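You operate a simulated robot arm through the tools that you are given. There is no shell and no other tool.

Carry out the task below with a simulated robot arm. There is one attempt and no reset: what you move stays moved.

TASK
Put things in order on the pump bench. At the end: the tube with blue collar from the pump bench stands where the grey relief valve (marked "5 BAR") stood; the clear bottle from the pump bench stands where the yellow cartridge stood; the yellow cartridge from the pump bench stands where the tube with blue collar stood; the grey relief valve from the pump bench is in the green box; whatever was shut is shut again. Leave all else as you found it, and nothing knocked over.

Only the result counts: the job must be done as asked and must still hold three seconds after the hand-in. Knocking over, shifting, dropping, spilling or breaking anything else fails it.

THE ROBOT
A 7-joint arm with a two-finger parallel gripper, fixed in place. Base frame: the origin is at the foot of the arm, x ahead of it, y to its left, z up; the work surface is at about z = 0. Lengths are in mm, angles in rad, forces in N, time in s.
With the tool pointing down near the work surface it reaches from about 220 to 580 mm from the base axis. Its first joint turns from -1.152 to 1.152 rad. Payload 2.5 kg.
The TCP is the grasp point between the finger pads, 23 mm short of the fingertips. In the tool frame z runs along the fingers and y along their closing line. Largest opening 94 mm; finger width 38, thickness 10; the body of the gripper, 54 by 96 mm, starts 39 mm behind the TCP.
Orientation is that of the tool frame in the base frame, as a unit quaternion [x, y, z, w]. With the fingers straight down and closing along the base's y, the tool's x points along the base's -x, its y along +y and its z along -z.

THE INTERFACE
- The arm moves only by the tool jog_arm. Its argument "increments" is a list of rows, each an object of numbers (a shift or turn left out is 0, a gripper value left out holds the last): "rx", "ry", "rz": the turn, a rotation vector about the tool's x, y, z in rad; "tx", "ty", "tz": the shift along the tool's x, y, z in mm; "gripper": the opening, from 0 (shut) to 1 (fully open). In form: [{"rx": .., "ry": .., "rz": .., "tx": .., "ty": .., "tz": .., "gripper": ..}, ...]. A call has 1 to 20 rows; each row is the pose to reach, as a shift and turn from the pose commanded when the call began, along the tool's axes at that moment. Each row takes 0.2 s and may step no farther than 50 mm and 0.15 rad from the row before; otherwise, or with a gripper value out of range, the whole call is refused. Where a pose cannot be reached the arm comes as near as it can. A force on the tool above 40 N (or 10 N above the force at the start of the call, whichever is more), or a blocked arm, ends the call early, and 0.2 s more pass. Each finger travels about 108 mm/s and halts on what it meets, pressing with about 26 N; the grip force reading is that of the motor and also rises with nothing between the fingers. The clock runs only during rows and for 0.2 s after the last one: add rows that repeat a pose to give the fingers time. The reply holds the time, the measured pose of the TCP, the force on the tool along the base axes, the opening and the grip force, in the units named above and with some noise, with the torque about the TCP (base axes, N m) and any sound that the robot's microphone picked up.
- Cameras (640 x 400 px; columns grow to the right, rows downward): "scene" is fixed at [130.5, -423.6, 532.7]; the picture's right is [0.69, -0.73, 0.00], its down [-0.51, -0.48, -0.71] and it looks along [0.52, 0.49, -0.70] (base axes); focal length 231 px, centre (320, 200). "wrist" rides on the gripper at [86, 16, -75] in the tool frame; the picture's right is [-0.18, 0.98, 0.00], its down [-0.58, -0.11, -0.81] and it looks along [-0.79, -0.15, 0.59] (tool axes); focal length 243 px, centre (320, 200). There is no depth. A picture from a camera that has moved, and an enlarged one, comes with that camera's place and axes in the base frame and with its lens.
- camera(camera): a new picture of that camera. The clock stands still meanwhile.
- enlarge(camera, box): a new picture of the part [left, top, right, bottom] of that camera's present view, enlarged. The clock stands still meanwhile.
- job_done(): hands the job in; it is judged then, once.

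Places have to be worked out from the pictures, the camera data and where the tool is seen. Open the gripper and draw the arm clear of the work before you hand the job in, unless the task says otherwise.

The tools are called by a JSON object that holds its "api" and its "payload". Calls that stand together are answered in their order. jog_arm: Moves the arm, as the interface text tells. Its arguments: {"type":"object","properties":{"increments":{"type":"array","items":{"type":"object","properties":{"rx":{"type":"number"},"ry":{"type":"number"},"rz":{"type":"number"},"tx":{"type":"number"},"ty":{"type":"number"},"tz":{"type":"number"},"gripper":{"type":"number"}}}}},"required":["increments"]} The other tools are called the same way: camera (camera) takes a picture; enlarge (camera, box) takes an enlarged picture of a part of a camera's view; job_done () hands the job in.

At the start:

```text
t: 0.0
eef_pos: [312.1, -63.4, 336.8]
ee_rot: [0.0, 1.0, 0.0, 0.0]
wrist_force: [-0.8, -0.5, 0.3]
wrist_torque: [0.02, -0.02, 0.0]
finger_gap: 94.1
gripper_force: 0.1
```

scene: 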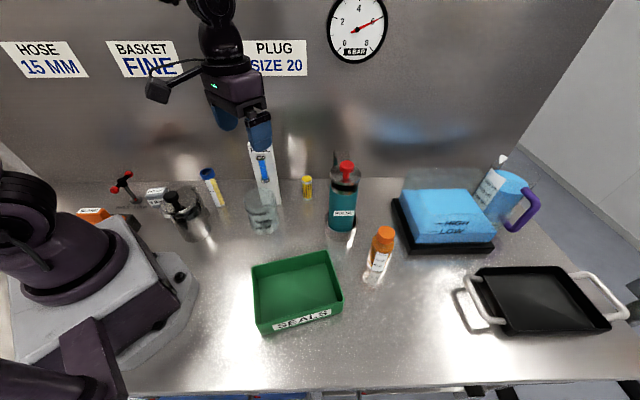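
wrist: 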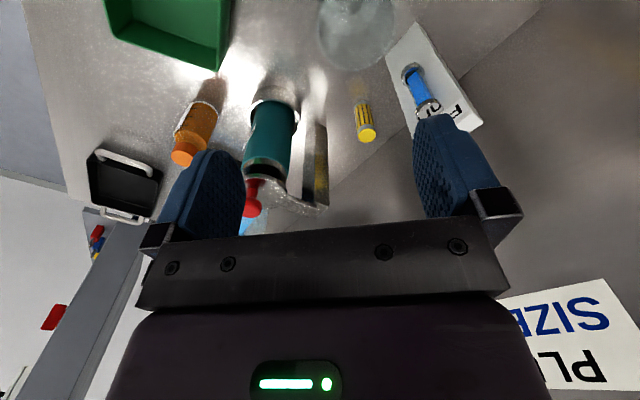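

I start by looking closer at the bench: the scene picture shows a green box, several bottles, a yellow cartridge and a blue-collared tube. I enlarge parts of the scene view to identify each.

{"api": "enlarge", "payload": {"camera": "scene", "box": [80, 140, 240, 240]}}

{"api": "enlarge", "payload": {"camera": "scene", "box": [230, 140, 390, 240]}}

{"api": "enlarge", "payload": {"camera": "scene", "box": [380, 140, 640, 340]}}

{"api": "enlarge", "payload": {"camera": "scene", "box": [230, 220, 430, 345]}}

```text
4.00 times, centred on (160, 190) of scene
camera zoom: at [130.5, -423.6, 532.7], right [0.69, -0.73, 0.0], down [-0.51, -0.48, -0.71], along [0.52, 0.49, -0.7], focal length 924 px, centre (960, 240)
```

zoom: 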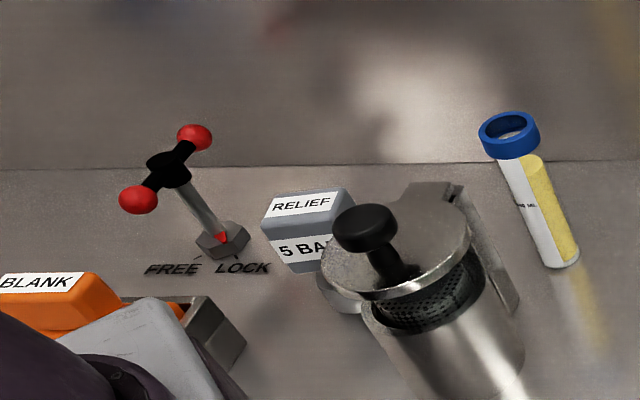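

```text
4.00 times, centred on (310, 190) of scene
camera zoom: at [130.5, -423.6, 532.7], right [0.69, -0.73, 0.0], down [-0.51, -0.48, -0.71], along [0.52, 0.49, -0.7], focal length 924 px, centre (360, 240)
```

zoom: 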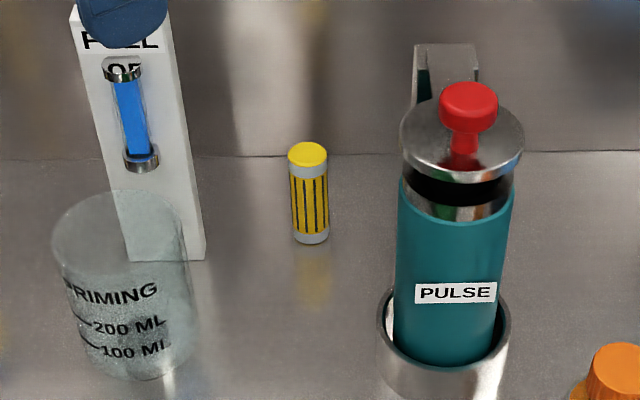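

```text
2.00 times, centred on (510, 240) of scene
camera zoom: at [130.5, -423.6, 532.7], right [0.69, -0.73, 0.0], down [-0.51, -0.48, -0.71], along [0.52, 0.49, -0.7], focal length 462 px, centre (-60, 120)
```

zoom: 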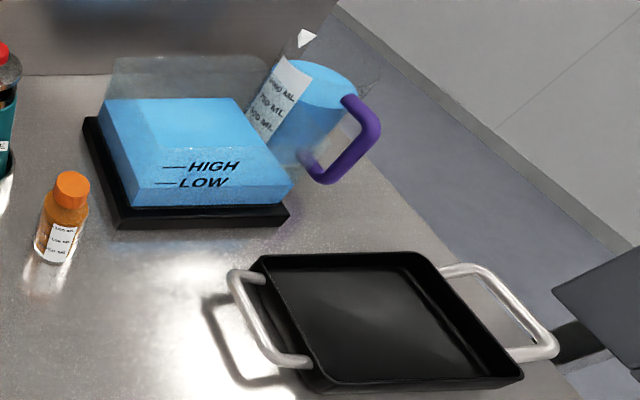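

```text
3.20 times, centred on (330, 282) of scene
camera zoom: at [130.5, -423.6, 532.7], right [0.69, -0.73, 0.0], down [-0.51, -0.48, -0.71], along [0.52, 0.49, -0.7], focal length 739 px, centre (288, -64)
```

zoom: 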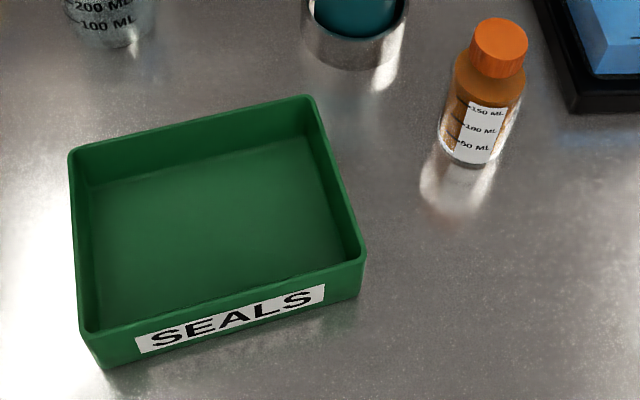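

I estimate the valve near (143, 315), the tube near (287, 161), the cartridge near (495, -22), the bottle near (445, -324) and the green box near (265, -222). I swing the arm high over the left side to look at the valve and tube with the wrist camera.

{"api": "jog_arm", "payload": {"increments": [{"tx": 18, "ty": 30, "rz": -0.1}, {"tx": 36, "ty": 60, "rz": -0.2}, {"tx": 54, "ty": 90, "rz": -0.3}, {"tx": 72, "ty": 120, "rz": -0.4}, {"tx": 90, "ty": 150, "rz": -0.5}, {"tx": 108, "ty": 180, "rz": -0.6}, {"tx": 126, "ty": 210, "rz": -0.7}, {"tx": 140, "ty": 235, "rz": -0.8}, {"tx": 150, "ty": 255, "rz": -0.9}, {"tx": 160, "ty": 260, "rz": -0.95}]}}

```text
t: 2.2
eef_pos: [149.6, 197.1, 336.3]
ee_rot: [-0.458, 0.889, 0.0, 0.0]
wrist_force: [0.5, -0.3, 0.2]
wrist_torque: [0.0, 0.02, 0.02]
finger_gap: 94.2
gripper_force: 0.1
```

The arm is at (150, 197, 336), turned 0.95 rad to the left. I look with both cameras.

{"api": "camera", "payload": {"camera": "wrist"}}

{"api": "camera", "payload": {"camera": "scene"}}

```text
taken
camera wrist: at [87.4, 136.7, 411.6], right [-0.69, 0.72, 0.0], down [0.43, 0.41, 0.81], along [0.58, 0.56, -0.59], focal length 243 px, centre (320, 200)
```

wrist: 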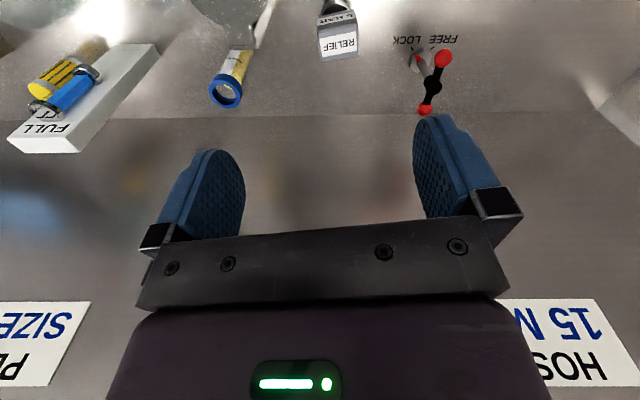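

```text
taken
```

scene: 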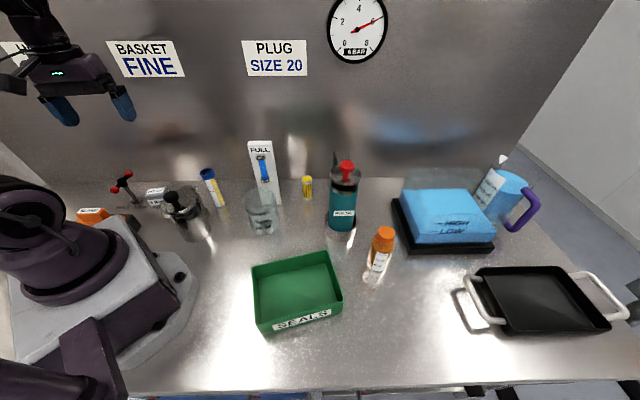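

The valve and tube are at the top edge of the wrist view. I tilt the tool so that the wrist camera looks more steeply at them.

{"api": "jog_arm", "payload": {"increments": [{"ry": 0.14}, {"ry": 0.28}, {"ry": 0.42}, {"ry": 0.56}, {"ry": 0.6}]}}

{"api": "camera", "payload": {"camera": "wrist"}}

```text
t: 3.4
eef_pos: [151.2, 197.6, 336.6]
ee_rot: [-0.437, 0.849, -0.136, -0.264]
wrist_force: [-1.0, 0.1, 0.1]
wrist_torque: [-0.01, -0.01, 0.01]
finger_gap: 94.5
gripper_force: 0.0
```

```text
taken
camera wrist: at [121.4, 183.1, 446.8], right [-0.71, 0.69, -0.1], down [0.63, 0.7, 0.34], along [0.31, 0.17, -0.94], focal length 243 px, centre (320, 200)
```

wrist: 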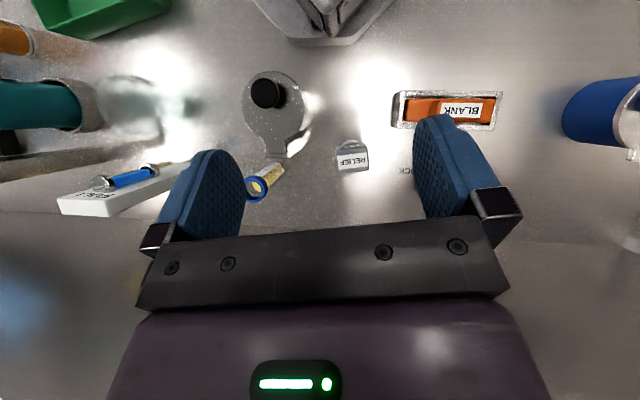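

The valve's ray from the two cameras suggests that its top is higher than I assumed, so I enlarge this steep view around the valve, tube and strainer.

{"api": "enlarge", "payload": {"camera": "wrist", "box": [220, 60, 420, 210]}}

{"api": "enlarge", "payload": {"camera": "scene", "box": [100, 160, 240, 250]}}

```text
2.67 times, centred on (320, 135) of wrist
camera zoom: at [121.4, 183.1, 446.8], right [-0.71, 0.69, -0.1], down [0.63, 0.7, 0.34], along [0.31, 0.17, -0.94], focal length 647 px, centre (320, 373)
```

zoom: 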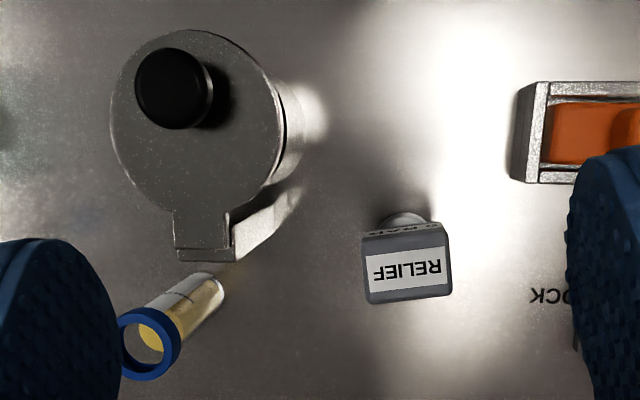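

```text
4.44 times, centred on (170, 205) of scene
camera zoom: at [130.5, -423.6, 532.7], right [0.69, -0.73, 0.0], down [-0.51, -0.48, -0.71], along [0.52, 0.49, -0.7], focal length 1027 px, centre (987, 178)
```

zoom: 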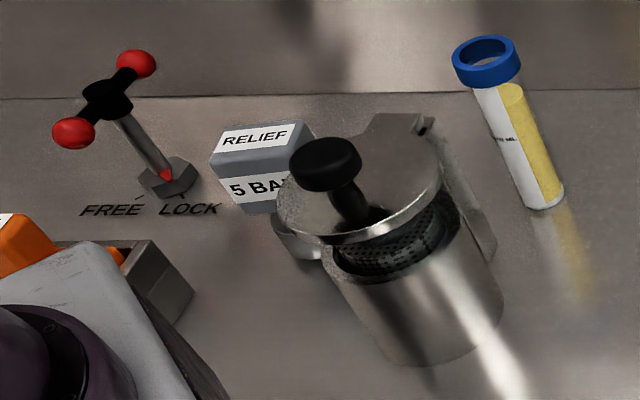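

The valve is a block head on a round stem, with its top at about z = 99 and its centre near (161, 234). I undo the tilt and move above it, still well clear.

{"api": "jog_arm", "payload": {"increments": [{"ry": -0.14}, {"ry": -0.28}, {"ry": -0.42}, {"ry": -0.56}, {"ry": -0.6}]}}

{"api": "jog_arm", "payload": {"increments": [{"tx": -12, "ty": 4, "tz": 25, "rz": 0.015}, {"tx": -24, "ty": 8, "tz": 50, "rz": 0.015}, {"tx": -36, "ty": 12, "tz": 80, "rz": 0.015}, {"tx": -36, "ty": 12, "tz": 110, "rz": 0.015}, {"tx": -36, "ty": 12, "tz": 137, "rz": 0.015}, {"tx": -36, "ty": 12, "tz": 137, "rz": 0.015}]}}

{"api": "camera", "payload": {"camera": "wrist"}}

{"api": "enlarge", "payload": {"camera": "scene", "box": [80, 100, 260, 220]}}

```text
t: 4.6
eef_pos: [150.4, 198.0, 335.0]
ee_rot: [-0.457, 0.889, 0.0, 0.0]
wrist_force: [0.4, -0.5, 0.1]
wrist_torque: [0.0, 0.02, 0.01]
finger_gap: 93.9
gripper_force: 0.0
```

```text
t: 6.0
eef_pos: [161.5, 233.5, 196.3]
ee_rot: [-0.451, 0.893, 0.0, 0.001]
wrist_force: [-0.5, 0.2, 0.3]
wrist_torque: [0.0, -0.01, -0.01]
finger_gap: 94.0
gripper_force: 0.1
```

```text
taken
camera wrist: at [98.5, 173.4, 272.1], right [-0.68, 0.73, 0.0], down [0.43, 0.4, 0.81], along [0.59, 0.55, -0.59], focal length 243 px, centre (320, 200)
```

wrist: 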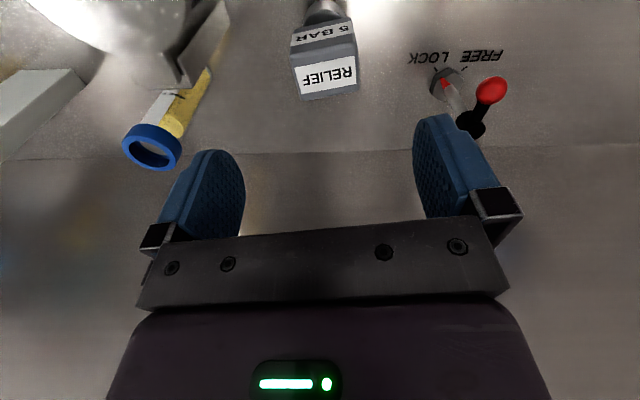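

```text
3.33 times, centred on (170, 160) of scene
camera zoom: at [130.5, -423.6, 532.7], right [0.69, -0.73, 0.0], down [-0.51, -0.48, -0.71], along [0.52, 0.49, -0.7], focal length 770 px, centre (820, 333)
```

zoom: 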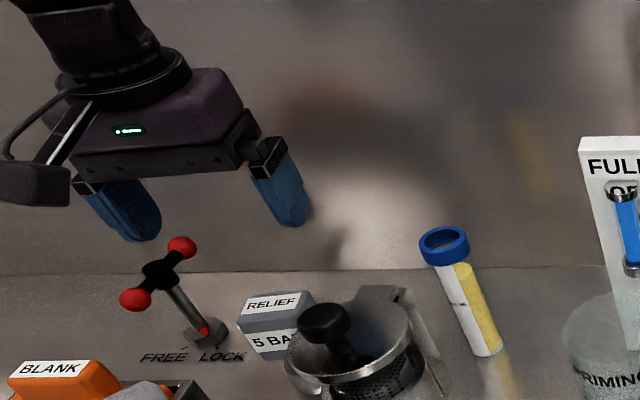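

The valve's head is almost centred under the fingers. I enlarge the wrist picture to measure the remaining offset and its yaw.

{"api": "enlarge", "payload": {"camera": "wrist", "box": [240, 0, 400, 100]}}

{"api": "enlarge", "payload": {"camera": "wrist", "box": [80, 40, 280, 165]}}

```text
4.00 times, centred on (320, 50) of wrist
camera zoom: at [98.5, 173.4, 272.1], right [-0.68, 0.73, 0.0], down [0.43, 0.4, 0.81], along [0.59, 0.55, -0.59], focal length 970 px, centre (320, 800)
```

zoom: 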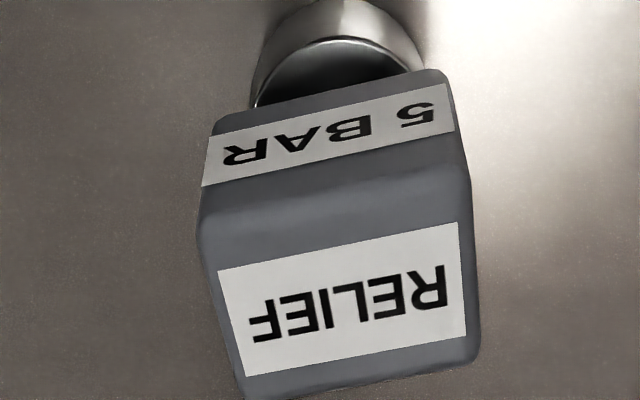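

```text
3.20 times, centred on (180, 102) of wrist
camera zoom: at [98.5, 173.4, 272.1], right [-0.68, 0.73, 0.0], down [0.43, 0.4, 0.81], along [0.59, 0.55, -0.59], focal length 776 px, centre (768, 512)
```

zoom: 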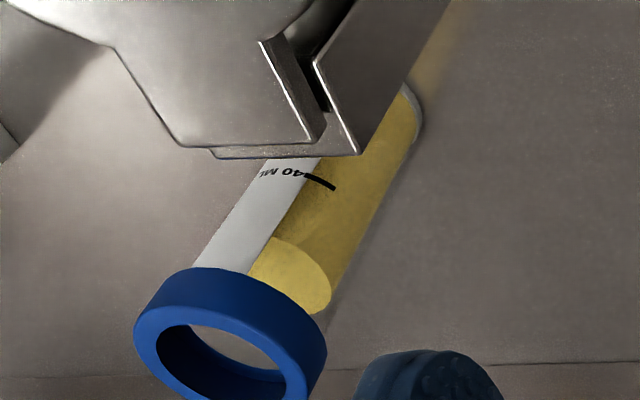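

The valve head is about 45 x 32 mm, aligned with the tool, and its centre is about 3 mm along tool x and 5 mm along tool y. I shift by that and lower the open fingers around the head to TCP z about 82.

{"api": "jog_arm", "payload": {"increments": [{"tx": 3.3, "ty": 5.0, "tz": 10}, {"tx": 3.3, "ty": 5.0, "tz": 35}, {"tx": 3.3, "ty": 5.0, "tz": 60}, {"tx": 3.3, "ty": 5.0, "tz": 80}, {"tx": 3.3, "ty": 5.0, "tz": 95}, {"tx": 3.3, "ty": 5.0, "tz": 105}, {"tx": 3.3, "ty": 5.0, "tz": 114}, {"tx": 3.3, "ty": 5.0, "tz": 114}]}}

{"api": "camera", "payload": {"camera": "wrist"}}

{"api": "enlarge", "payload": {"camera": "scene", "box": [80, 120, 240, 220]}}

```text
t: 7.8
eef_pos: [155.8, 234.1, 84.5]
ee_rot: [-0.451, 0.893, 0.0, 0.0]
wrist_force: [-0.1, -0.4, 0.9]
wrist_torque: [0.02, 0.03, 0.03]
finger_gap: 93.7
gripper_force: 0.0
```

```text
taken
camera wrist: at [92.9, 174.3, 160.1], right [-0.68, 0.73, 0.0], down [0.43, 0.4, 0.81], along [0.59, 0.55, -0.59], focal length 243 px, centre (320, 200)
```

wrist: 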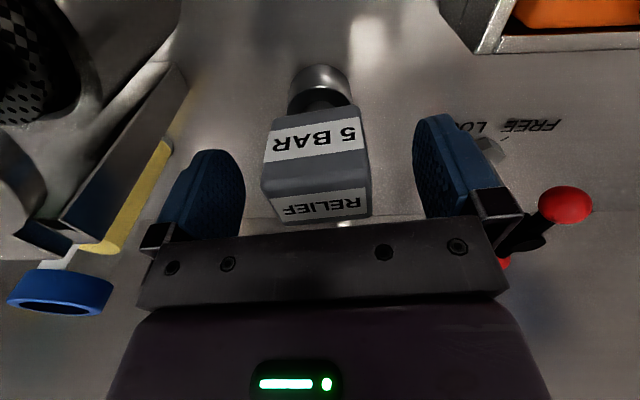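

```text
4.00 times, centred on (160, 170) of scene
camera zoom: at [130.5, -423.6, 532.7], right [0.69, -0.73, 0.0], down [-0.51, -0.48, -0.71], along [0.52, 0.49, -0.7], focal length 924 px, centre (960, 320)
```

zoom: 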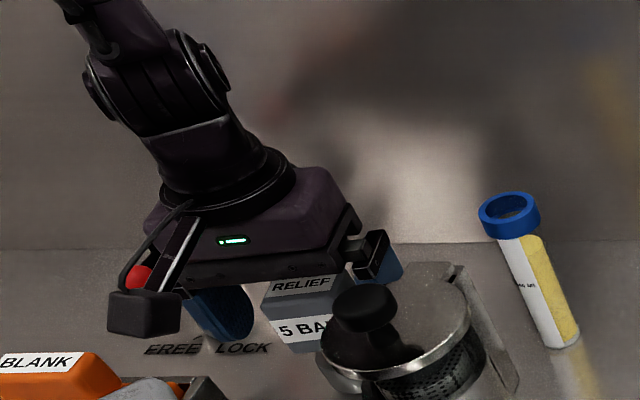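

The fingers straddle the valve head, with clearance on both sides. I close the gripper and let it settle.

{"api": "jog_arm", "payload": {"increments": [{"gripper": 0.6}, {"gripper": 0.3}, {"gripper": 0.0}, {"gripper": 0.0}, {"gripper": 0.0}]}}

{"api": "camera", "payload": {"camera": "wrist"}}

```text
t: 9.0
eef_pos: [156.3, 234.5, 85.3]
ee_rot: [-0.452, 0.892, -0.001, -0.001]
wrist_force: [0.7, -0.6, -0.4]
wrist_torque: [0.02, -0.02, 0.01]
finger_gap: 48.0
gripper_force: 25.9
```

```text
taken
camera wrist: at [92.9, 174.2, 160.2], right [-0.68, 0.73, 0.0], down [0.43, 0.4, 0.81], along [0.59, 0.55, -0.59], focal length 243 px, centre (320, 200)
```

wrist: 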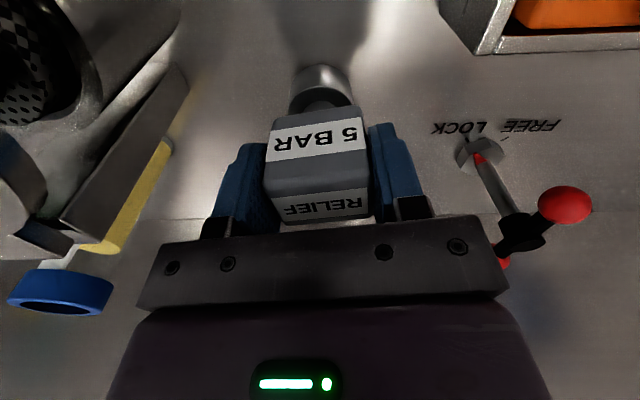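

The valve is gripped at a 48 mm opening. I lift a little first, in small steps, to check that it comes freely.

{"api": "jog_arm", "payload": {"increments": [{"tz": -2}, {"tz": -4}, {"tz": -7}, {"tz": -10}, {"tz": -10}]}}

{"api": "camera", "payload": {"camera": "wrist"}}

```text
t: 10.2
eef_pos: [155.5, 233.8, 94.6]
ee_rot: [-0.451, 0.893, 0.0, 0.0]
wrist_force: [-0.5, 0.5, -3.9]
wrist_torque: [-0.02, 0.03, -0.01]
finger_gap: 48.0
gripper_force: 25.6
```

```text
taken
camera wrist: at [93.0, 173.5, 168.9], right [-0.68, 0.73, 0.0], down [0.43, 0.4, 0.81], along [0.59, 0.55, -0.59], focal length 243 px, centre (320, 200)
```

wrist: 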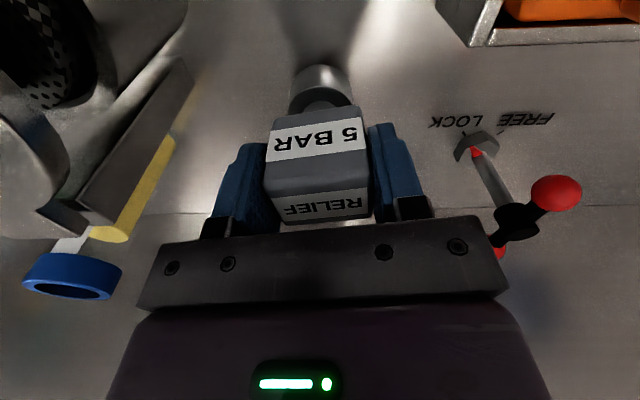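

The valve came free (about 0.4 kg) and sits firmly. I lift it to TCP z about 300, above everything on the bench, and then swing it around the strainer and board toward the green box.

{"api": "jog_arm", "payload": {"increments": [{"tz": -30}, {"tz": -65}, {"tz": -100}, {"tz": -135}, {"tz": -170}, {"tz": -206}, {"tz": -206}]}}

{"api": "jog_arm", "payload": {"increments": [{"tx": 7.5, "ty": -26.3, "rz": 0.077}, {"tx": 15.1, "ty": -52.6, "rz": 0.154}, {"tx": 22.6, "ty": -78.9, "rz": 0.23}, {"tx": 30.2, "ty": -105.3, "rz": 0.307}, {"tx": 37.7, "ty": -131.6, "rz": 0.384}, {"tx": 45.2, "ty": -157.9, "rz": 0.461}, {"tx": 52.8, "ty": -184.2, "rz": 0.537}, {"tx": 60.3, "ty": -210.5, "rz": 0.614}, {"tx": 80.8, "ty": -227.7, "rz": 0.691}, {"tx": 101.2, "ty": -244.9, "rz": 0.768}, {"tx": 121.7, "ty": -262.1, "rz": 0.844}, {"tx": 142.2, "ty": -279.2, "rz": 0.921}, {"tx": 162.6, "ty": -296.4, "rz": 0.998}, {"tx": 183.1, "ty": -313.6, "rz": 1.075}, {"tx": 202.7, "ty": -320.8, "rz": 1.151}, {"tx": 222.2, "ty": -327.9, "rz": 1.228}, {"tx": 241.8, "ty": -335.1, "rz": 1.305}, {"tx": 261.3, "ty": -342.3, "rz": 1.382}, {"tx": 280.9, "ty": -349.4, "rz": 1.458}, {"tx": 300.4, "ty": -356.6, "rz": 1.535}]}}

{"api": "camera", "payload": {"camera": "wrist"}}

{"api": "camera", "payload": {"camera": "scene"}}

```text
t: 11.8
eef_pos: [158.2, 231.9, 299.9]
ee_rot: [-0.451, 0.893, -0.001, 0.0]
wrist_force: [-0.1, 0.4, -4.9]
wrist_torque: [-0.03, -0.01, -0.01]
finger_gap: 48.0
gripper_force: 26.2
```

```text
t: 16.0
eef_pos: [264.3, -219.6, 300.8]
ee_rot: [0.296, 0.955, 0.001, -0.001]
wrist_force: [-0.7, -0.9, -4.4]
wrist_torque: [0.01, -0.01, 0.04]
finger_gap: 48.0
gripper_force: 25.9
```

```text
taken
camera wrist: at [204.0, -157.7, 376.1], right [0.71, 0.71, 0.0], down [0.42, -0.42, 0.81], along [0.57, -0.57, -0.59], focal length 243 px, centre (320, 200)
```

wrist: 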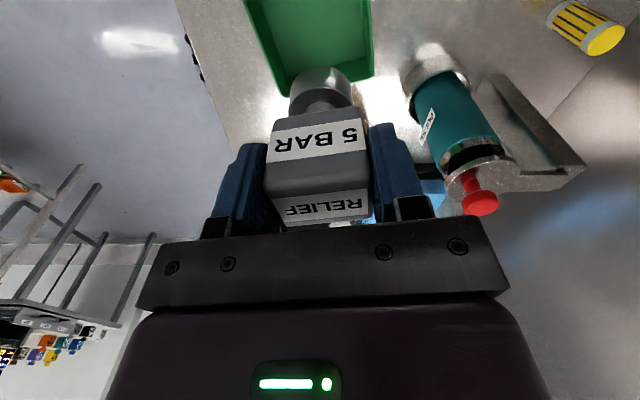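

```text
taken
```

scene: 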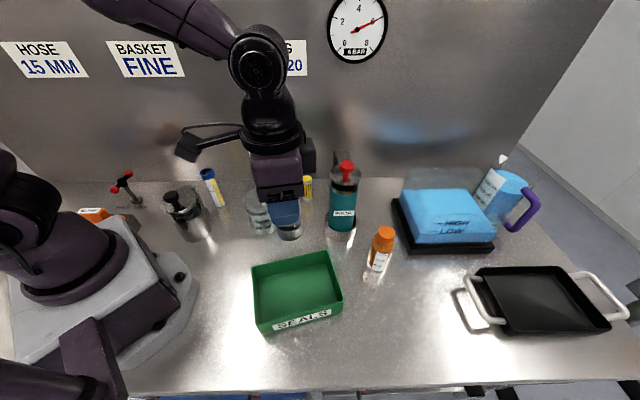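

The valve hangs above the box: the point below the TCP projects to about (296, 289) in the scene, close to the middle of the box floor. I lower partway and check.

{"api": "jog_arm", "payload": {"increments": [{"tz": 30}, {"tz": 60}, {"tz": 90}, {"tz": 120}, {"tz": 145}, {"tz": 145}]}}

{"api": "enlarge", "payload": {"camera": "scene", "box": [200, 160, 400, 345]}}

{"api": "camera", "payload": {"camera": "wrist"}}

```text
t: 17.4
eef_pos: [260.7, -218.4, 152.1]
ee_rot: [0.296, 0.955, -0.001, 0.0]
wrist_force: [-0.2, -0.4, -3.3]
wrist_torque: [0.04, 0.02, -0.01]
finger_gap: 47.9
gripper_force: 25.5
```

```text
2.16 times, centred on (300, 252) of scene
camera zoom: at [130.5, -423.6, 532.6], right [0.69, -0.73, 0.0], down [-0.51, -0.48, -0.71], along [0.52, 0.49, -0.7], focal length 500 px, centre (363, 86)
```

zoom: 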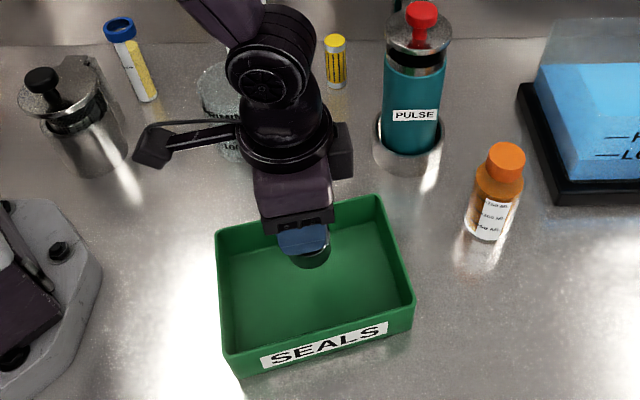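

```text
taken
camera wrist: at [200.6, -157.3, 228.6], right [0.71, 0.71, 0.0], down [0.42, -0.42, 0.81], along [0.57, -0.57, -0.59], focal length 243 px, centre (320, 200)
```

wrist: 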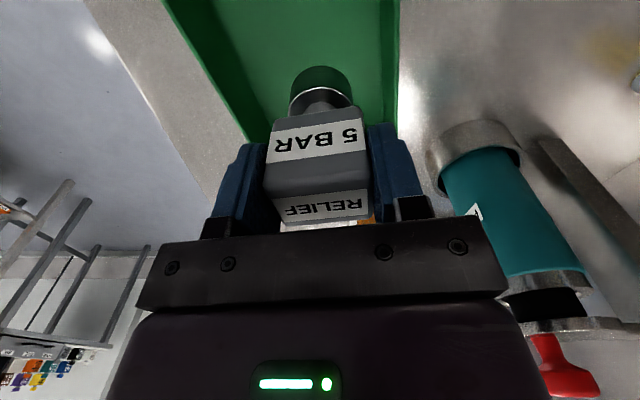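

The valve is over the box's middle. I lower it further to just above the box floor.

{"api": "jog_arm", "payload": {"increments": [{"tz": 20}, {"tz": 38}, {"tz": 50}, {"tz": 58}, {"tz": 61}, {"tz": 61}]}}

{"api": "enlarge", "payload": {"camera": "scene", "box": [220, 200, 380, 345]}}

```text
t: 18.8
eef_pos: [264.5, -218.1, 94.9]
ee_rot: [0.296, 0.955, 0.0, 0.0]
wrist_force: [0.2, 0.6, -3.8]
wrist_torque: [-0.01, 0.0, 0.0]
finger_gap: 47.9
gripper_force: 25.8
```

```text
2.76 times, centred on (300, 272) of scene
camera zoom: at [130.5, -423.6, 532.6], right [0.69, -0.73, 0.0], down [-0.51, -0.48, -0.71], along [0.52, 0.49, -0.7], focal length 637 px, centre (375, 0)
```

zoom: 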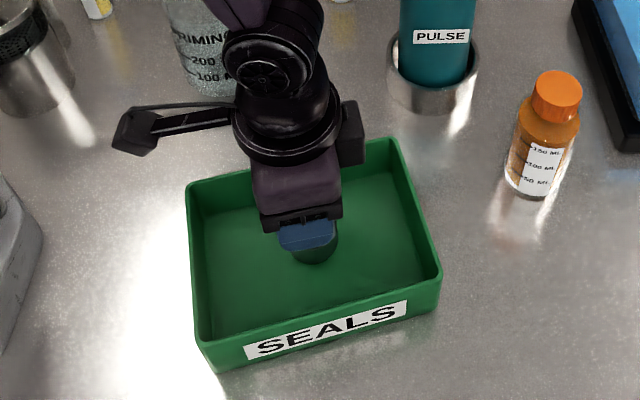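

The weight still hangs on the gripper (-3.8 N), so the valve has not touched the floor yet. I lower in small steps until the force shows contact.

{"api": "jog_arm", "payload": {"increments": [{"tz": 1.5}, {"tz": 3}, {"tz": 3}]}}

{"api": "jog_arm", "payload": {"increments": [{"tz": 1}, {"tz": 2}, {"tz": 2}]}}

```text
t: 19.6
eef_pos: [265.0, -219.3, 90.6]
ee_rot: [0.296, 0.955, 0.0, 0.0]
wrist_force: [0.3, -0.1, -3.8]
wrist_torque: [0.02, 0.03, 0.02]
finger_gap: 48.0
gripper_force: 26.4
```

```text
t: 20.4
eef_pos: [265.1, -218.9, 90.1]
ee_rot: [0.296, 0.955, 0.0, 0.0]
wrist_force: [-6.5, 3.6, 21.0]
wrist_torque: [0.22, 0.29, 0.0]
finger_gap: 47.9
gripper_force: 25.8
```

The valve stands on the box floor (contact force 21 N). I ease the press by about 1 mm and open the gripper slowly.

{"api": "jog_arm", "payload": {"increments": [{"tz": -0.8}, {"tz": -1.0}, {"tz": -1.0}]}}

{"api": "jog_arm", "payload": {"increments": [{"gripper": 0.54}, {"gripper": 0.58}, {"gripper": 0.65}, {"gripper": 0.75}, {"gripper": 0.85}, {"gripper": 0.95}, {"gripper": 0.95}]}}

{"api": "camera", "payload": {"camera": "wrist"}}

```text
t: 21.2
eef_pos: [264.8, -219.6, 89.7]
ee_rot: [0.296, 0.955, 0.0, 0.0]
wrist_force: [-0.7, -1.2, 3.0]
wrist_torque: [-0.1, -0.01, 0.0]
finger_gap: 48.0
gripper_force: 26.2
```

```text
t: 22.8
eef_pos: [264.9, -219.0, 90.0]
ee_rot: [0.295, 0.956, 0.0, 0.001]
wrist_force: [-1.0, -0.3, 1.0]
wrist_torque: [-0.02, -0.04, -0.01]
finger_gap: 89.1
gripper_force: 0.1
```

```text
taken
camera wrist: at [203.4, -157.3, 165.3], right [0.71, 0.71, 0.0], down [0.42, -0.42, 0.81], along [0.57, -0.57, -0.59], focal length 243 px, centre (320, 200)
```

wrist: 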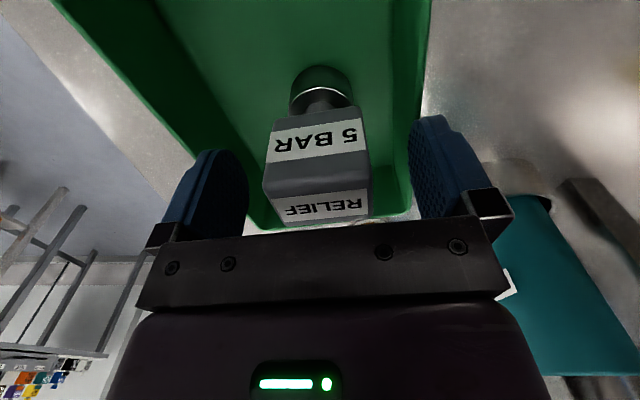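

The valve stands free and upright in the box. I raise the open gripper straight up.

{"api": "jog_arm", "payload": {"increments": [{"tz": -10}, {"tz": -30}, {"tz": -60}, {"tz": -100}, {"tz": -145}, {"tz": -190}, {"tz": -215}, {"tz": -215}]}}

{"api": "camera", "payload": {"camera": "scene"}}

{"api": "camera", "payload": {"camera": "wrist"}}

```text
t: 24.6
eef_pos: [262.0, -220.0, 304.1]
ee_rot: [0.296, 0.955, 0.0, 0.0]
wrist_force: [0.9, -1.0, 0.6]
wrist_torque: [0.01, 0.01, -0.02]
finger_gap: 89.1
gripper_force: 0.0
```

```text
taken
```

scene: 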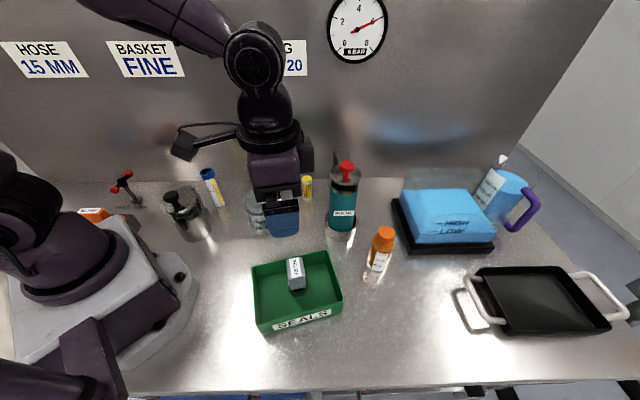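

```text
taken
camera wrist: at [200.6, -157.7, 378.8], right [0.71, 0.71, 0.0], down [0.42, -0.42, 0.81], along [0.57, -0.57, -0.59], focal length 243 px, centre (320, 200)
```

wrist: 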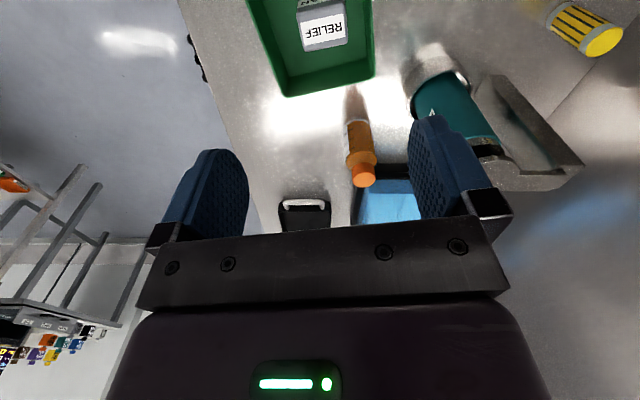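

The valve is done. Next I fly the open gripper at z about 300 over to the tube with the blue collar to measure it from above.

{"api": "jog_arm", "payload": {"increments": [{"tx": 16.5, "ty": 27.5, "rz": -0.058}, {"tx": 33, "ty": 55, "rz": -0.117}, {"tx": 49.5, "ty": 82.5, "rz": -0.175}, {"tx": 66, "ty": 110, "rz": -0.233}, {"tx": 82.4, "ty": 137.5, "rz": -0.292}, {"tx": 98.9, "ty": 165, "rz": -0.35}, {"tx": 115.4, "ty": 192.4, "rz": -0.408}, {"tx": 131.9, "ty": 219.9, "rz": -0.467}, {"tx": 148.4, "ty": 247.4, "rz": -0.525}, {"tx": 164.8, "ty": 274.9, "rz": -0.583}, {"tx": 181.3, "ty": 302.4, "rz": -0.642}, {"tx": 197.8, "ty": 329.9, "rz": -0.7}, {"tx": 197.8, "ty": 329.9, "rz": -0.7}]}}

{"api": "camera", "payload": {"camera": "wrist"}}

{"api": "enlarge", "payload": {"camera": "wrist", "box": [240, 0, 400, 100]}}

```text
t: 27.4
eef_pos: [290.3, 165.2, 304.8]
ee_rot: [-0.051, 0.999, 0.0, 0.0]
wrist_force: [0.0, 0.2, 0.9]
wrist_torque: [0.02, -0.02, 0.01]
finger_gap: 89.4
gripper_force: 0.0
```

```text
taken
camera wrist: at [203.5, 172.5, 380.1], right [0.08, 1.0, 0.0], down [0.59, -0.05, 0.81], along [0.8, -0.07, -0.59], focal length 243 px, centre (320, 200)
```

wrist: 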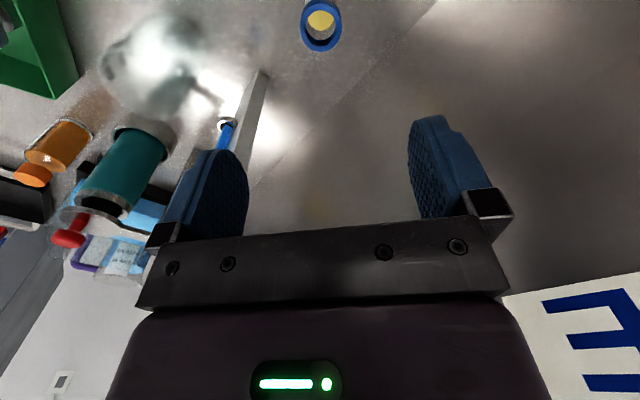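

```text
4.00 times, centred on (320, 50) of wrist
camera zoom: at [203.5, 172.5, 380.1], right [0.08, 1.0, 0.0], down [0.59, -0.05, 0.81], along [0.8, -0.07, -0.59], focal length 970 px, centre (320, 800)
```

zoom: 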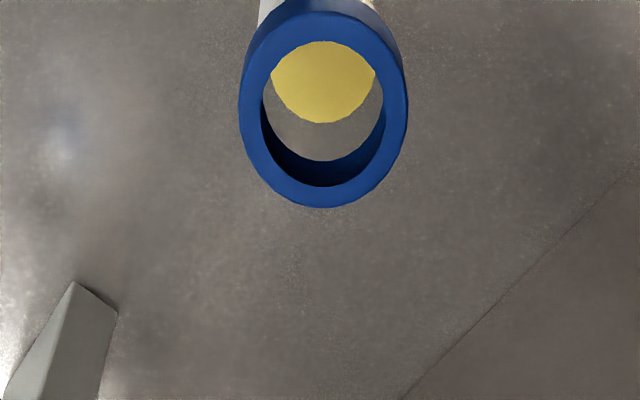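

The collar ring (about 38 mm wide, top near z = 121) lies almost exactly under the TCP. I lower to about z = 190 and measure again.

{"api": "jog_arm", "payload": {"increments": [{"tx": 1, "ty": 0.5, "tz": 30}, {"tx": 1, "ty": 0.5, "tz": 60}, {"tx": 1, "ty": 0.5, "tz": 90}, {"tx": 1, "ty": 0.5, "tz": 113}, {"tx": 1, "ty": 0.5, "tz": 113}]}}

{"api": "enlarge", "payload": {"camera": "wrist", "box": [220, 0, 420, 125]}}

{"api": "enlarge", "payload": {"camera": "scene", "box": [140, 100, 300, 220]}}

```text
t: 28.6
eef_pos: [287.0, 164.4, 194.5]
ee_rot: [-0.051, 0.999, 0.0, 0.001]
wrist_force: [0.1, -0.4, 0.1]
wrist_torque: [0.03, -0.01, 0.05]
finger_gap: 89.4
gripper_force: 0.1
```

```text
3.20 times, centred on (320, 62) of wrist
camera zoom: at [200.1, 171.4, 268.7], right [0.08, 1.0, 0.0], down [0.59, -0.05, 0.81], along [0.8, -0.07, -0.59], focal length 776 px, centre (320, 640)
```

zoom: 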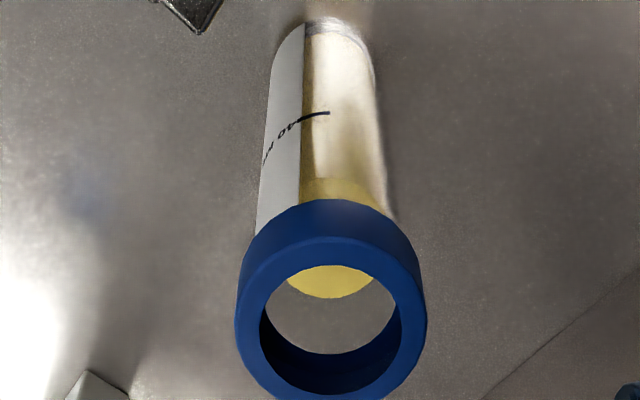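

```text
3.33 times, centred on (220, 160) of scene
camera zoom: at [130.5, -423.6, 532.7], right [0.69, -0.73, 0.0], down [-0.51, -0.48, -0.71], along [0.52, 0.49, -0.7], focal length 770 px, centre (653, 333)
```

zoom: 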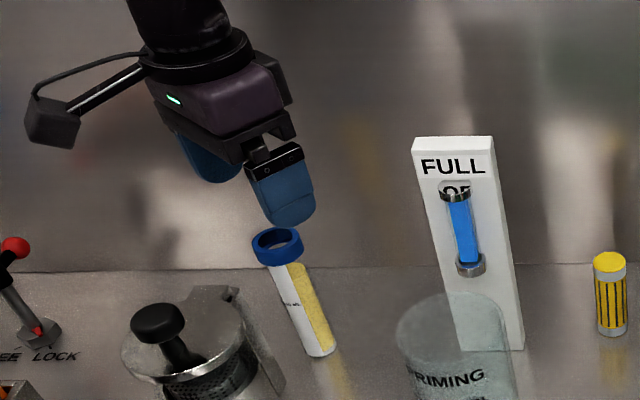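

The tube's axis is about 0.5 mm and 1.7 mm from the TCP, at about (286.6, 165.7), with the collar from z about 112 to 127. I centre and lower to TCP z about 108 around the collar, then look.

{"api": "jog_arm", "payload": {"increments": [{"tx": 0.5, "ty": 1.7, "tz": 15}, {"tx": 0.5, "ty": 1.7, "tz": 35}, {"tx": 0.5, "ty": 1.7, "tz": 55}, {"tx": 0.5, "ty": 1.7, "tz": 72}, {"tx": 0.5, "ty": 1.7, "tz": 85}, {"tx": 0.5, "ty": 1.7, "tz": 85}]}}

{"api": "camera", "payload": {"camera": "wrist"}}

{"api": "enlarge", "payload": {"camera": "scene", "box": [140, 120, 300, 220]}}

```text
t: 30.0
eef_pos: [285.8, 166.3, 106.6]
ee_rot: [-0.05, 0.999, 0.0, -0.001]
wrist_force: [-0.6, 0.1, 0.3]
wrist_torque: [0.0, -0.02, -0.02]
finger_gap: 89.2
gripper_force: 0.2
```

```text
taken
camera wrist: at [199.2, 173.3, 181.9], right [0.09, 1.0, 0.0], down [0.59, -0.05, 0.81], along [0.8, -0.07, -0.59], focal length 243 px, centre (320, 200)
```

wrist: 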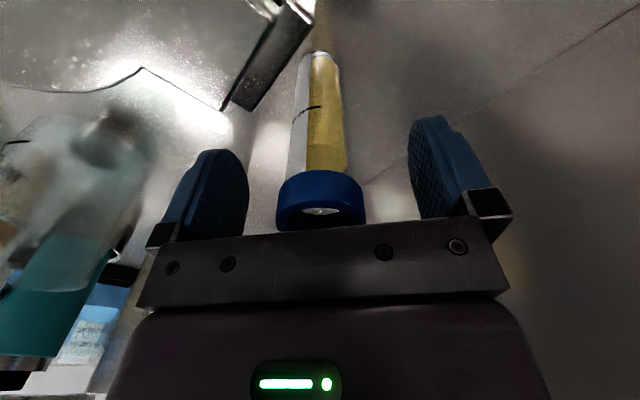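

```text
4.00 times, centred on (220, 170) of scene
camera zoom: at [130.5, -423.6, 532.7], right [0.69, -0.73, 0.0], down [-0.51, -0.48, -0.71], along [0.52, 0.49, -0.7], focal length 924 px, centre (720, 320)
```

zoom: 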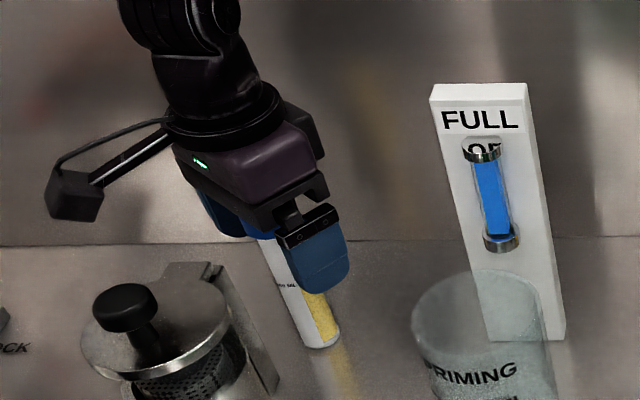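

The tube stands centred between the fingers. I close gently on the collar.

{"api": "jog_arm", "payload": {"increments": [{"gripper": 0.7}, {"gripper": 0.5}, {"gripper": 0.4}, {"gripper": 0.3}, {"gripper": 0.2}, {"gripper": 0.1}, {"gripper": 0.1}]}}

{"api": "camera", "payload": {"camera": "wrist"}}

```text
t: 31.6
eef_pos: [285.4, 165.3, 108.3]
ee_rot: [-0.05, 0.999, 0.0, 0.0]
wrist_force: [0.2, 0.6, -0.7]
wrist_torque: [0.03, -0.05, -0.01]
finger_gap: 36.4
gripper_force: 25.7
```

```text
taken
camera wrist: at [199.1, 173.3, 182.0], right [0.09, 1.0, 0.0], down [0.59, -0.05, 0.81], along [0.8, -0.07, -0.59], focal length 243 px, centre (320, 200)
```

wrist: 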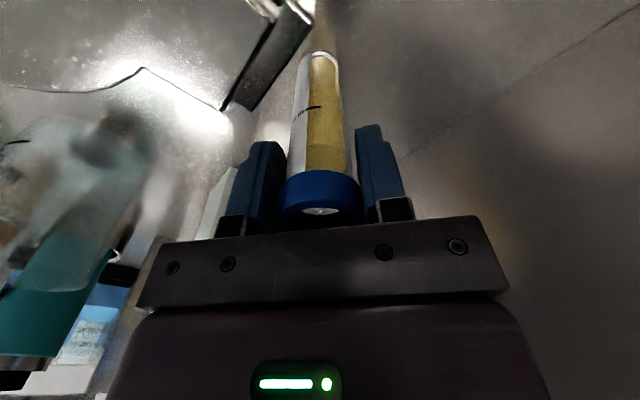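

The collar is gripped at 36.4 mm. I lift a little and check.

{"api": "jog_arm", "payload": {"increments": [{"tz": -2}, {"tz": -5}, {"tz": -9}, {"tz": -14}, {"tz": -20}, {"tz": -20}]}}

{"api": "camera", "payload": {"camera": "wrist"}}

```text
t: 33.0
eef_pos: [284.9, 166.5, 126.8]
ee_rot: [-0.049, 0.999, 0.0, 0.001]
wrist_force: [0.4, -0.7, -1.0]
wrist_torque: [-0.04, 0.01, -0.01]
finger_gap: 36.8
gripper_force: 26.0
```

```text
taken
camera wrist: at [198.7, 173.2, 202.0], right [0.09, 1.0, 0.0], down [0.59, -0.05, 0.81], along [0.8, -0.07, -0.59], focal length 243 px, centre (320, 200)
```

wrist: 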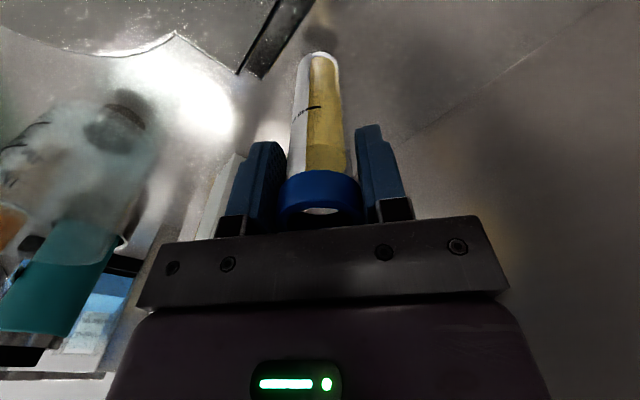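

The tube hangs upright in the grip. I raise it to TCP z = 240, then carry it slowly to the valve's old place, which I judge to be at about (158, 235.5).

{"api": "jog_arm", "payload": {"increments": [{"tz": -15}, {"tz": -33}, {"tz": -53}, {"tz": -73}, {"tz": -93}, {"tz": -108}, {"tz": -113}, {"tz": -113}]}}

{"api": "jog_arm", "payload": {"increments": [{"tx": 8, "ty": 5.5, "rz": -0.056}, {"tx": 20, "ty": 13.8, "rz": -0.139}, {"tx": 32, "ty": 22, "rz": -0.223}, {"tx": 44, "ty": 30.2, "rz": -0.306}, {"tx": 56, "ty": 38.5, "rz": -0.39}, {"tx": 68, "ty": 46.8, "rz": -0.473}, {"tx": 80, "ty": 55, "rz": -0.557}, {"tx": 92, "ty": 63.2, "rz": -0.64}, {"tx": 104, "ty": 71.5, "rz": -0.724}, {"tx": 114, "ty": 78.4, "rz": -0.793}, {"tx": 120, "ty": 82.5, "rz": -0.835}, {"tx": 120, "ty": 82.5, "rz": -0.835}]}}

{"api": "camera", "payload": {"camera": "wrist"}}

{"api": "enlarge", "payload": {"camera": "scene", "box": [80, 80, 260, 220]}}

```text
t: 34.8
eef_pos: [287.7, 166.6, 239.7]
ee_rot: [-0.05, 0.999, 0.0, 0.0]
wrist_force: [-0.1, -0.7, -1.4]
wrist_torque: [-0.01, 0.01, -0.02]
finger_gap: 36.6
gripper_force: 26.4
```

```text
t: 37.4
eef_pos: [158.8, 236.7, 241.2]
ee_rot: [-0.452, 0.892, 0.001, 0.0]
wrist_force: [-0.8, 0.5, 0.2]
wrist_torque: [0.01, 0.0, -0.03]
finger_gap: 36.9
gripper_force: 26.0
```

```text
taken
camera wrist: at [94.8, 177.0, 315.8], right [-0.68, 0.73, 0.0], down [0.43, 0.4, 0.81], along [0.59, 0.55, -0.59], focal length 243 px, centre (320, 200)
```

wrist: 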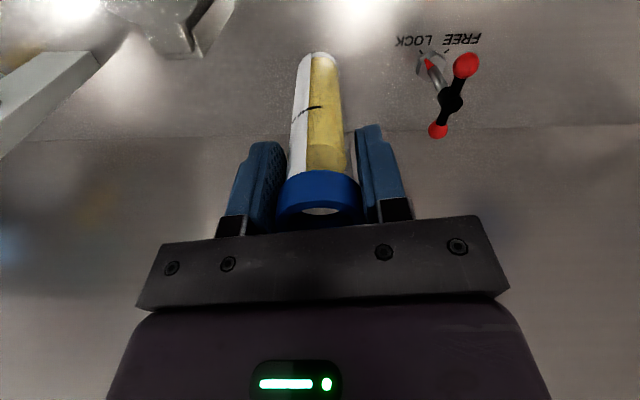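

```text
2.86 times, centred on (170, 150) of scene
camera zoom: at [130.5, -423.6, 532.7], right [0.69, -0.73, 0.0], down [-0.51, -0.48, -0.71], along [0.52, 0.49, -0.7], focal length 660 px, centre (749, 343)
```

zoom: 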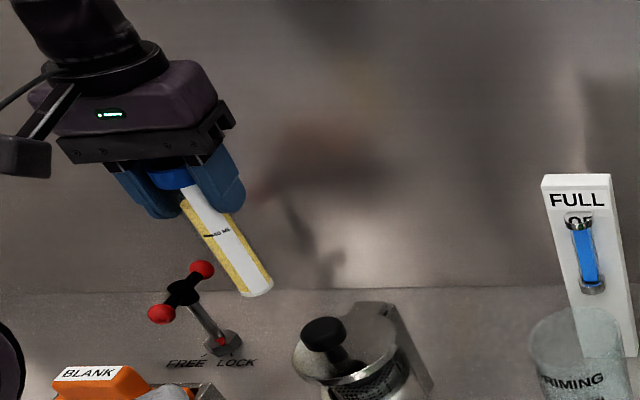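

The tube hangs above the valve's old place. I lower it to a few millimetres above the bench.

{"api": "jog_arm", "payload": {"increments": [{"tz": 15}, {"tz": 35}, {"tz": 55}, {"tz": 75}, {"tz": 95}, {"tz": 110}, {"tz": 122}, {"tz": 128}, {"tz": 128}]}}

{"api": "jog_arm", "payload": {"increments": [{"tz": 1.5}, {"tz": 3}, {"tz": 3}]}}

{"api": "enlarge", "payload": {"camera": "scene", "box": [80, 110, 240, 220]}}

```text
t: 39.4
eef_pos: [157.7, 236.5, 111.6]
ee_rot: [-0.45, 0.893, 0.0, 0.0]
wrist_force: [-0.4, 0.4, -0.1]
wrist_torque: [-0.03, -0.02, -0.02]
finger_gap: 36.7
gripper_force: 25.9
```

```text
t: 40.2
eef_pos: [157.3, 236.9, 108.2]
ee_rot: [-0.451, 0.893, 0.0, 0.0]
wrist_force: [0.4, 0.0, -0.4]
wrist_torque: [0.02, -0.01, 0.0]
finger_gap: 36.4
gripper_force: 25.9
```

```text
3.64 times, centred on (160, 165) of scene
camera zoom: at [130.5, -423.6, 532.7], right [0.69, -0.73, 0.0], down [-0.51, -0.48, -0.71], along [0.52, 0.49, -0.7], focal length 840 px, centre (902, 327)
```

zoom: 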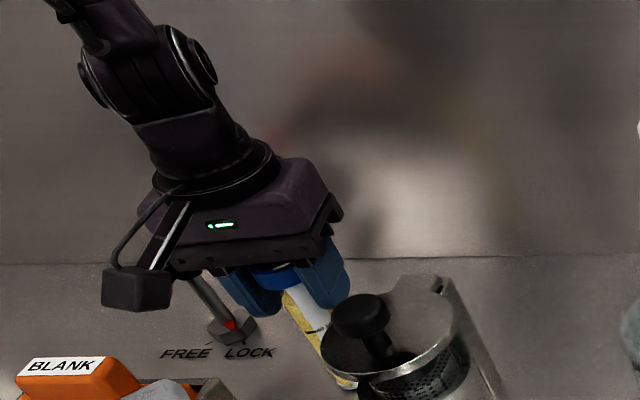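

No contact yet at TCP z about 108. I lower in roughly 1 mm steps, watching the force.

{"api": "jog_arm", "payload": {"increments": [{"tz": 0.7}, {"tz": 1.3}, {"tz": 1.3}]}}

{"api": "jog_arm", "payload": {"increments": [{"tz": 0.5}, {"tz": 1.0}, {"tz": 1.0}]}}

```text
t: 41.0
eef_pos: [157.7, 237.1, 107.3]
ee_rot: [-0.451, 0.893, 0.001, 0.0]
wrist_force: [0.1, 0.1, -0.9]
wrist_torque: [0.01, 0.0, -0.01]
finger_gap: 36.7
gripper_force: 26.2
```

```text
t: 41.8
eef_pos: [158.5, 235.6, 106.0]
ee_rot: [-0.451, 0.893, 0.0, 0.0]
wrist_force: [0.0, 0.4, 0.2]
wrist_torque: [-0.01, 0.02, 0.01]
finger_gap: 36.7
gripper_force: 26.1
```

{"api": "jog_arm", "payload": {"increments": [{"tz": 0.5}, {"tz": 1.0}, {"tz": 1.0}]}}

```text
t: 42.6
eef_pos: [158.6, 236.4, 107.0]
ee_rot: [-0.451, 0.892, 0.0, 0.001]
wrist_force: [-2.2, -3.2, 12.2]
wrist_torque: [-0.27, 0.18, -0.01]
finger_gap: 36.6
gripper_force: 26.5
```

Contact shows at 12 N, so the tube stands on the bench. I ease back half a millimetre and open slowly.

{"api": "jog_arm", "payload": {"increments": [{"tz": -0.4}, {"tz": -0.6}, {"tz": -0.6}]}}

{"api": "jog_arm", "payload": {"increments": [{"gripper": 0.4}, {"gripper": 0.44}, {"gripper": 0.5}, {"gripper": 0.6}, {"gripper": 0.72}, {"gripper": 0.85}, {"gripper": 0.95}, {"gripper": 0.95}]}}

{"api": "camera", "payload": {"camera": "wrist"}}

```text
t: 43.4
eef_pos: [157.8, 237.0, 108.3]
ee_rot: [-0.451, 0.893, 0.0, 0.0]
wrist_force: [0.2, 0.3, -0.5]
wrist_torque: [-0.01, 0.0, -0.05]
finger_gap: 36.5
gripper_force: 26.5
```

```text
t: 45.2
eef_pos: [158.5, 236.3, 107.6]
ee_rot: [-0.451, 0.893, 0.0, 0.0]
wrist_force: [-0.1, 0.2, -0.3]
wrist_torque: [0.01, -0.01, 0.01]
finger_gap: 89.4
gripper_force: 0.1
```

```text
taken
camera wrist: at [94.7, 176.7, 182.5], right [-0.68, 0.73, 0.0], down [0.43, 0.4, 0.81], along [0.59, 0.55, -0.59], focal length 243 px, centre (320, 200)
```

wrist: 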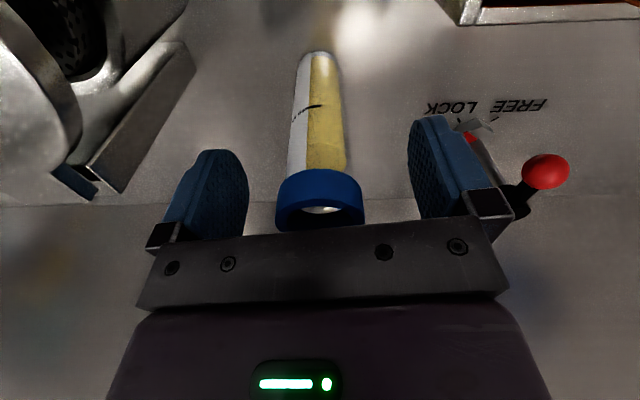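

The tube stands upright and free at the valve's old place. I raise the gripper straight up.

{"api": "jog_arm", "payload": {"increments": [{"tz": -10}, {"tz": -30}, {"tz": -60}, {"tz": -95}, {"tz": -135}, {"tz": -175}, {"tz": -200}, {"tz": -200}]}}

{"api": "camera", "payload": {"camera": "wrist"}}

{"api": "camera", "payload": {"camera": "scene"}}

```text
t: 47.0
eef_pos: [158.2, 238.2, 306.5]
ee_rot: [-0.451, 0.892, 0.0, 0.0]
wrist_force: [-0.7, 0.6, 0.2]
wrist_torque: [-0.03, -0.01, 0.0]
finger_gap: 89.1
gripper_force: 0.1
```

```text
taken
camera wrist: at [94.0, 178.2, 382.2], right [-0.68, 0.73, 0.0], down [0.43, 0.4, 0.81], along [0.59, 0.55, -0.59], focal length 243 px, centre (320, 200)
```

wrist: 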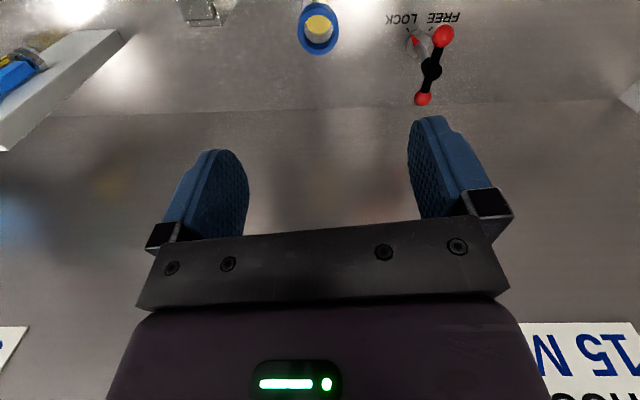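

```text
taken
```

scene: 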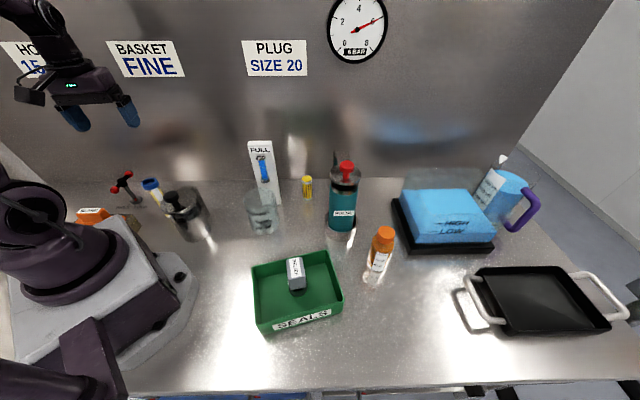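

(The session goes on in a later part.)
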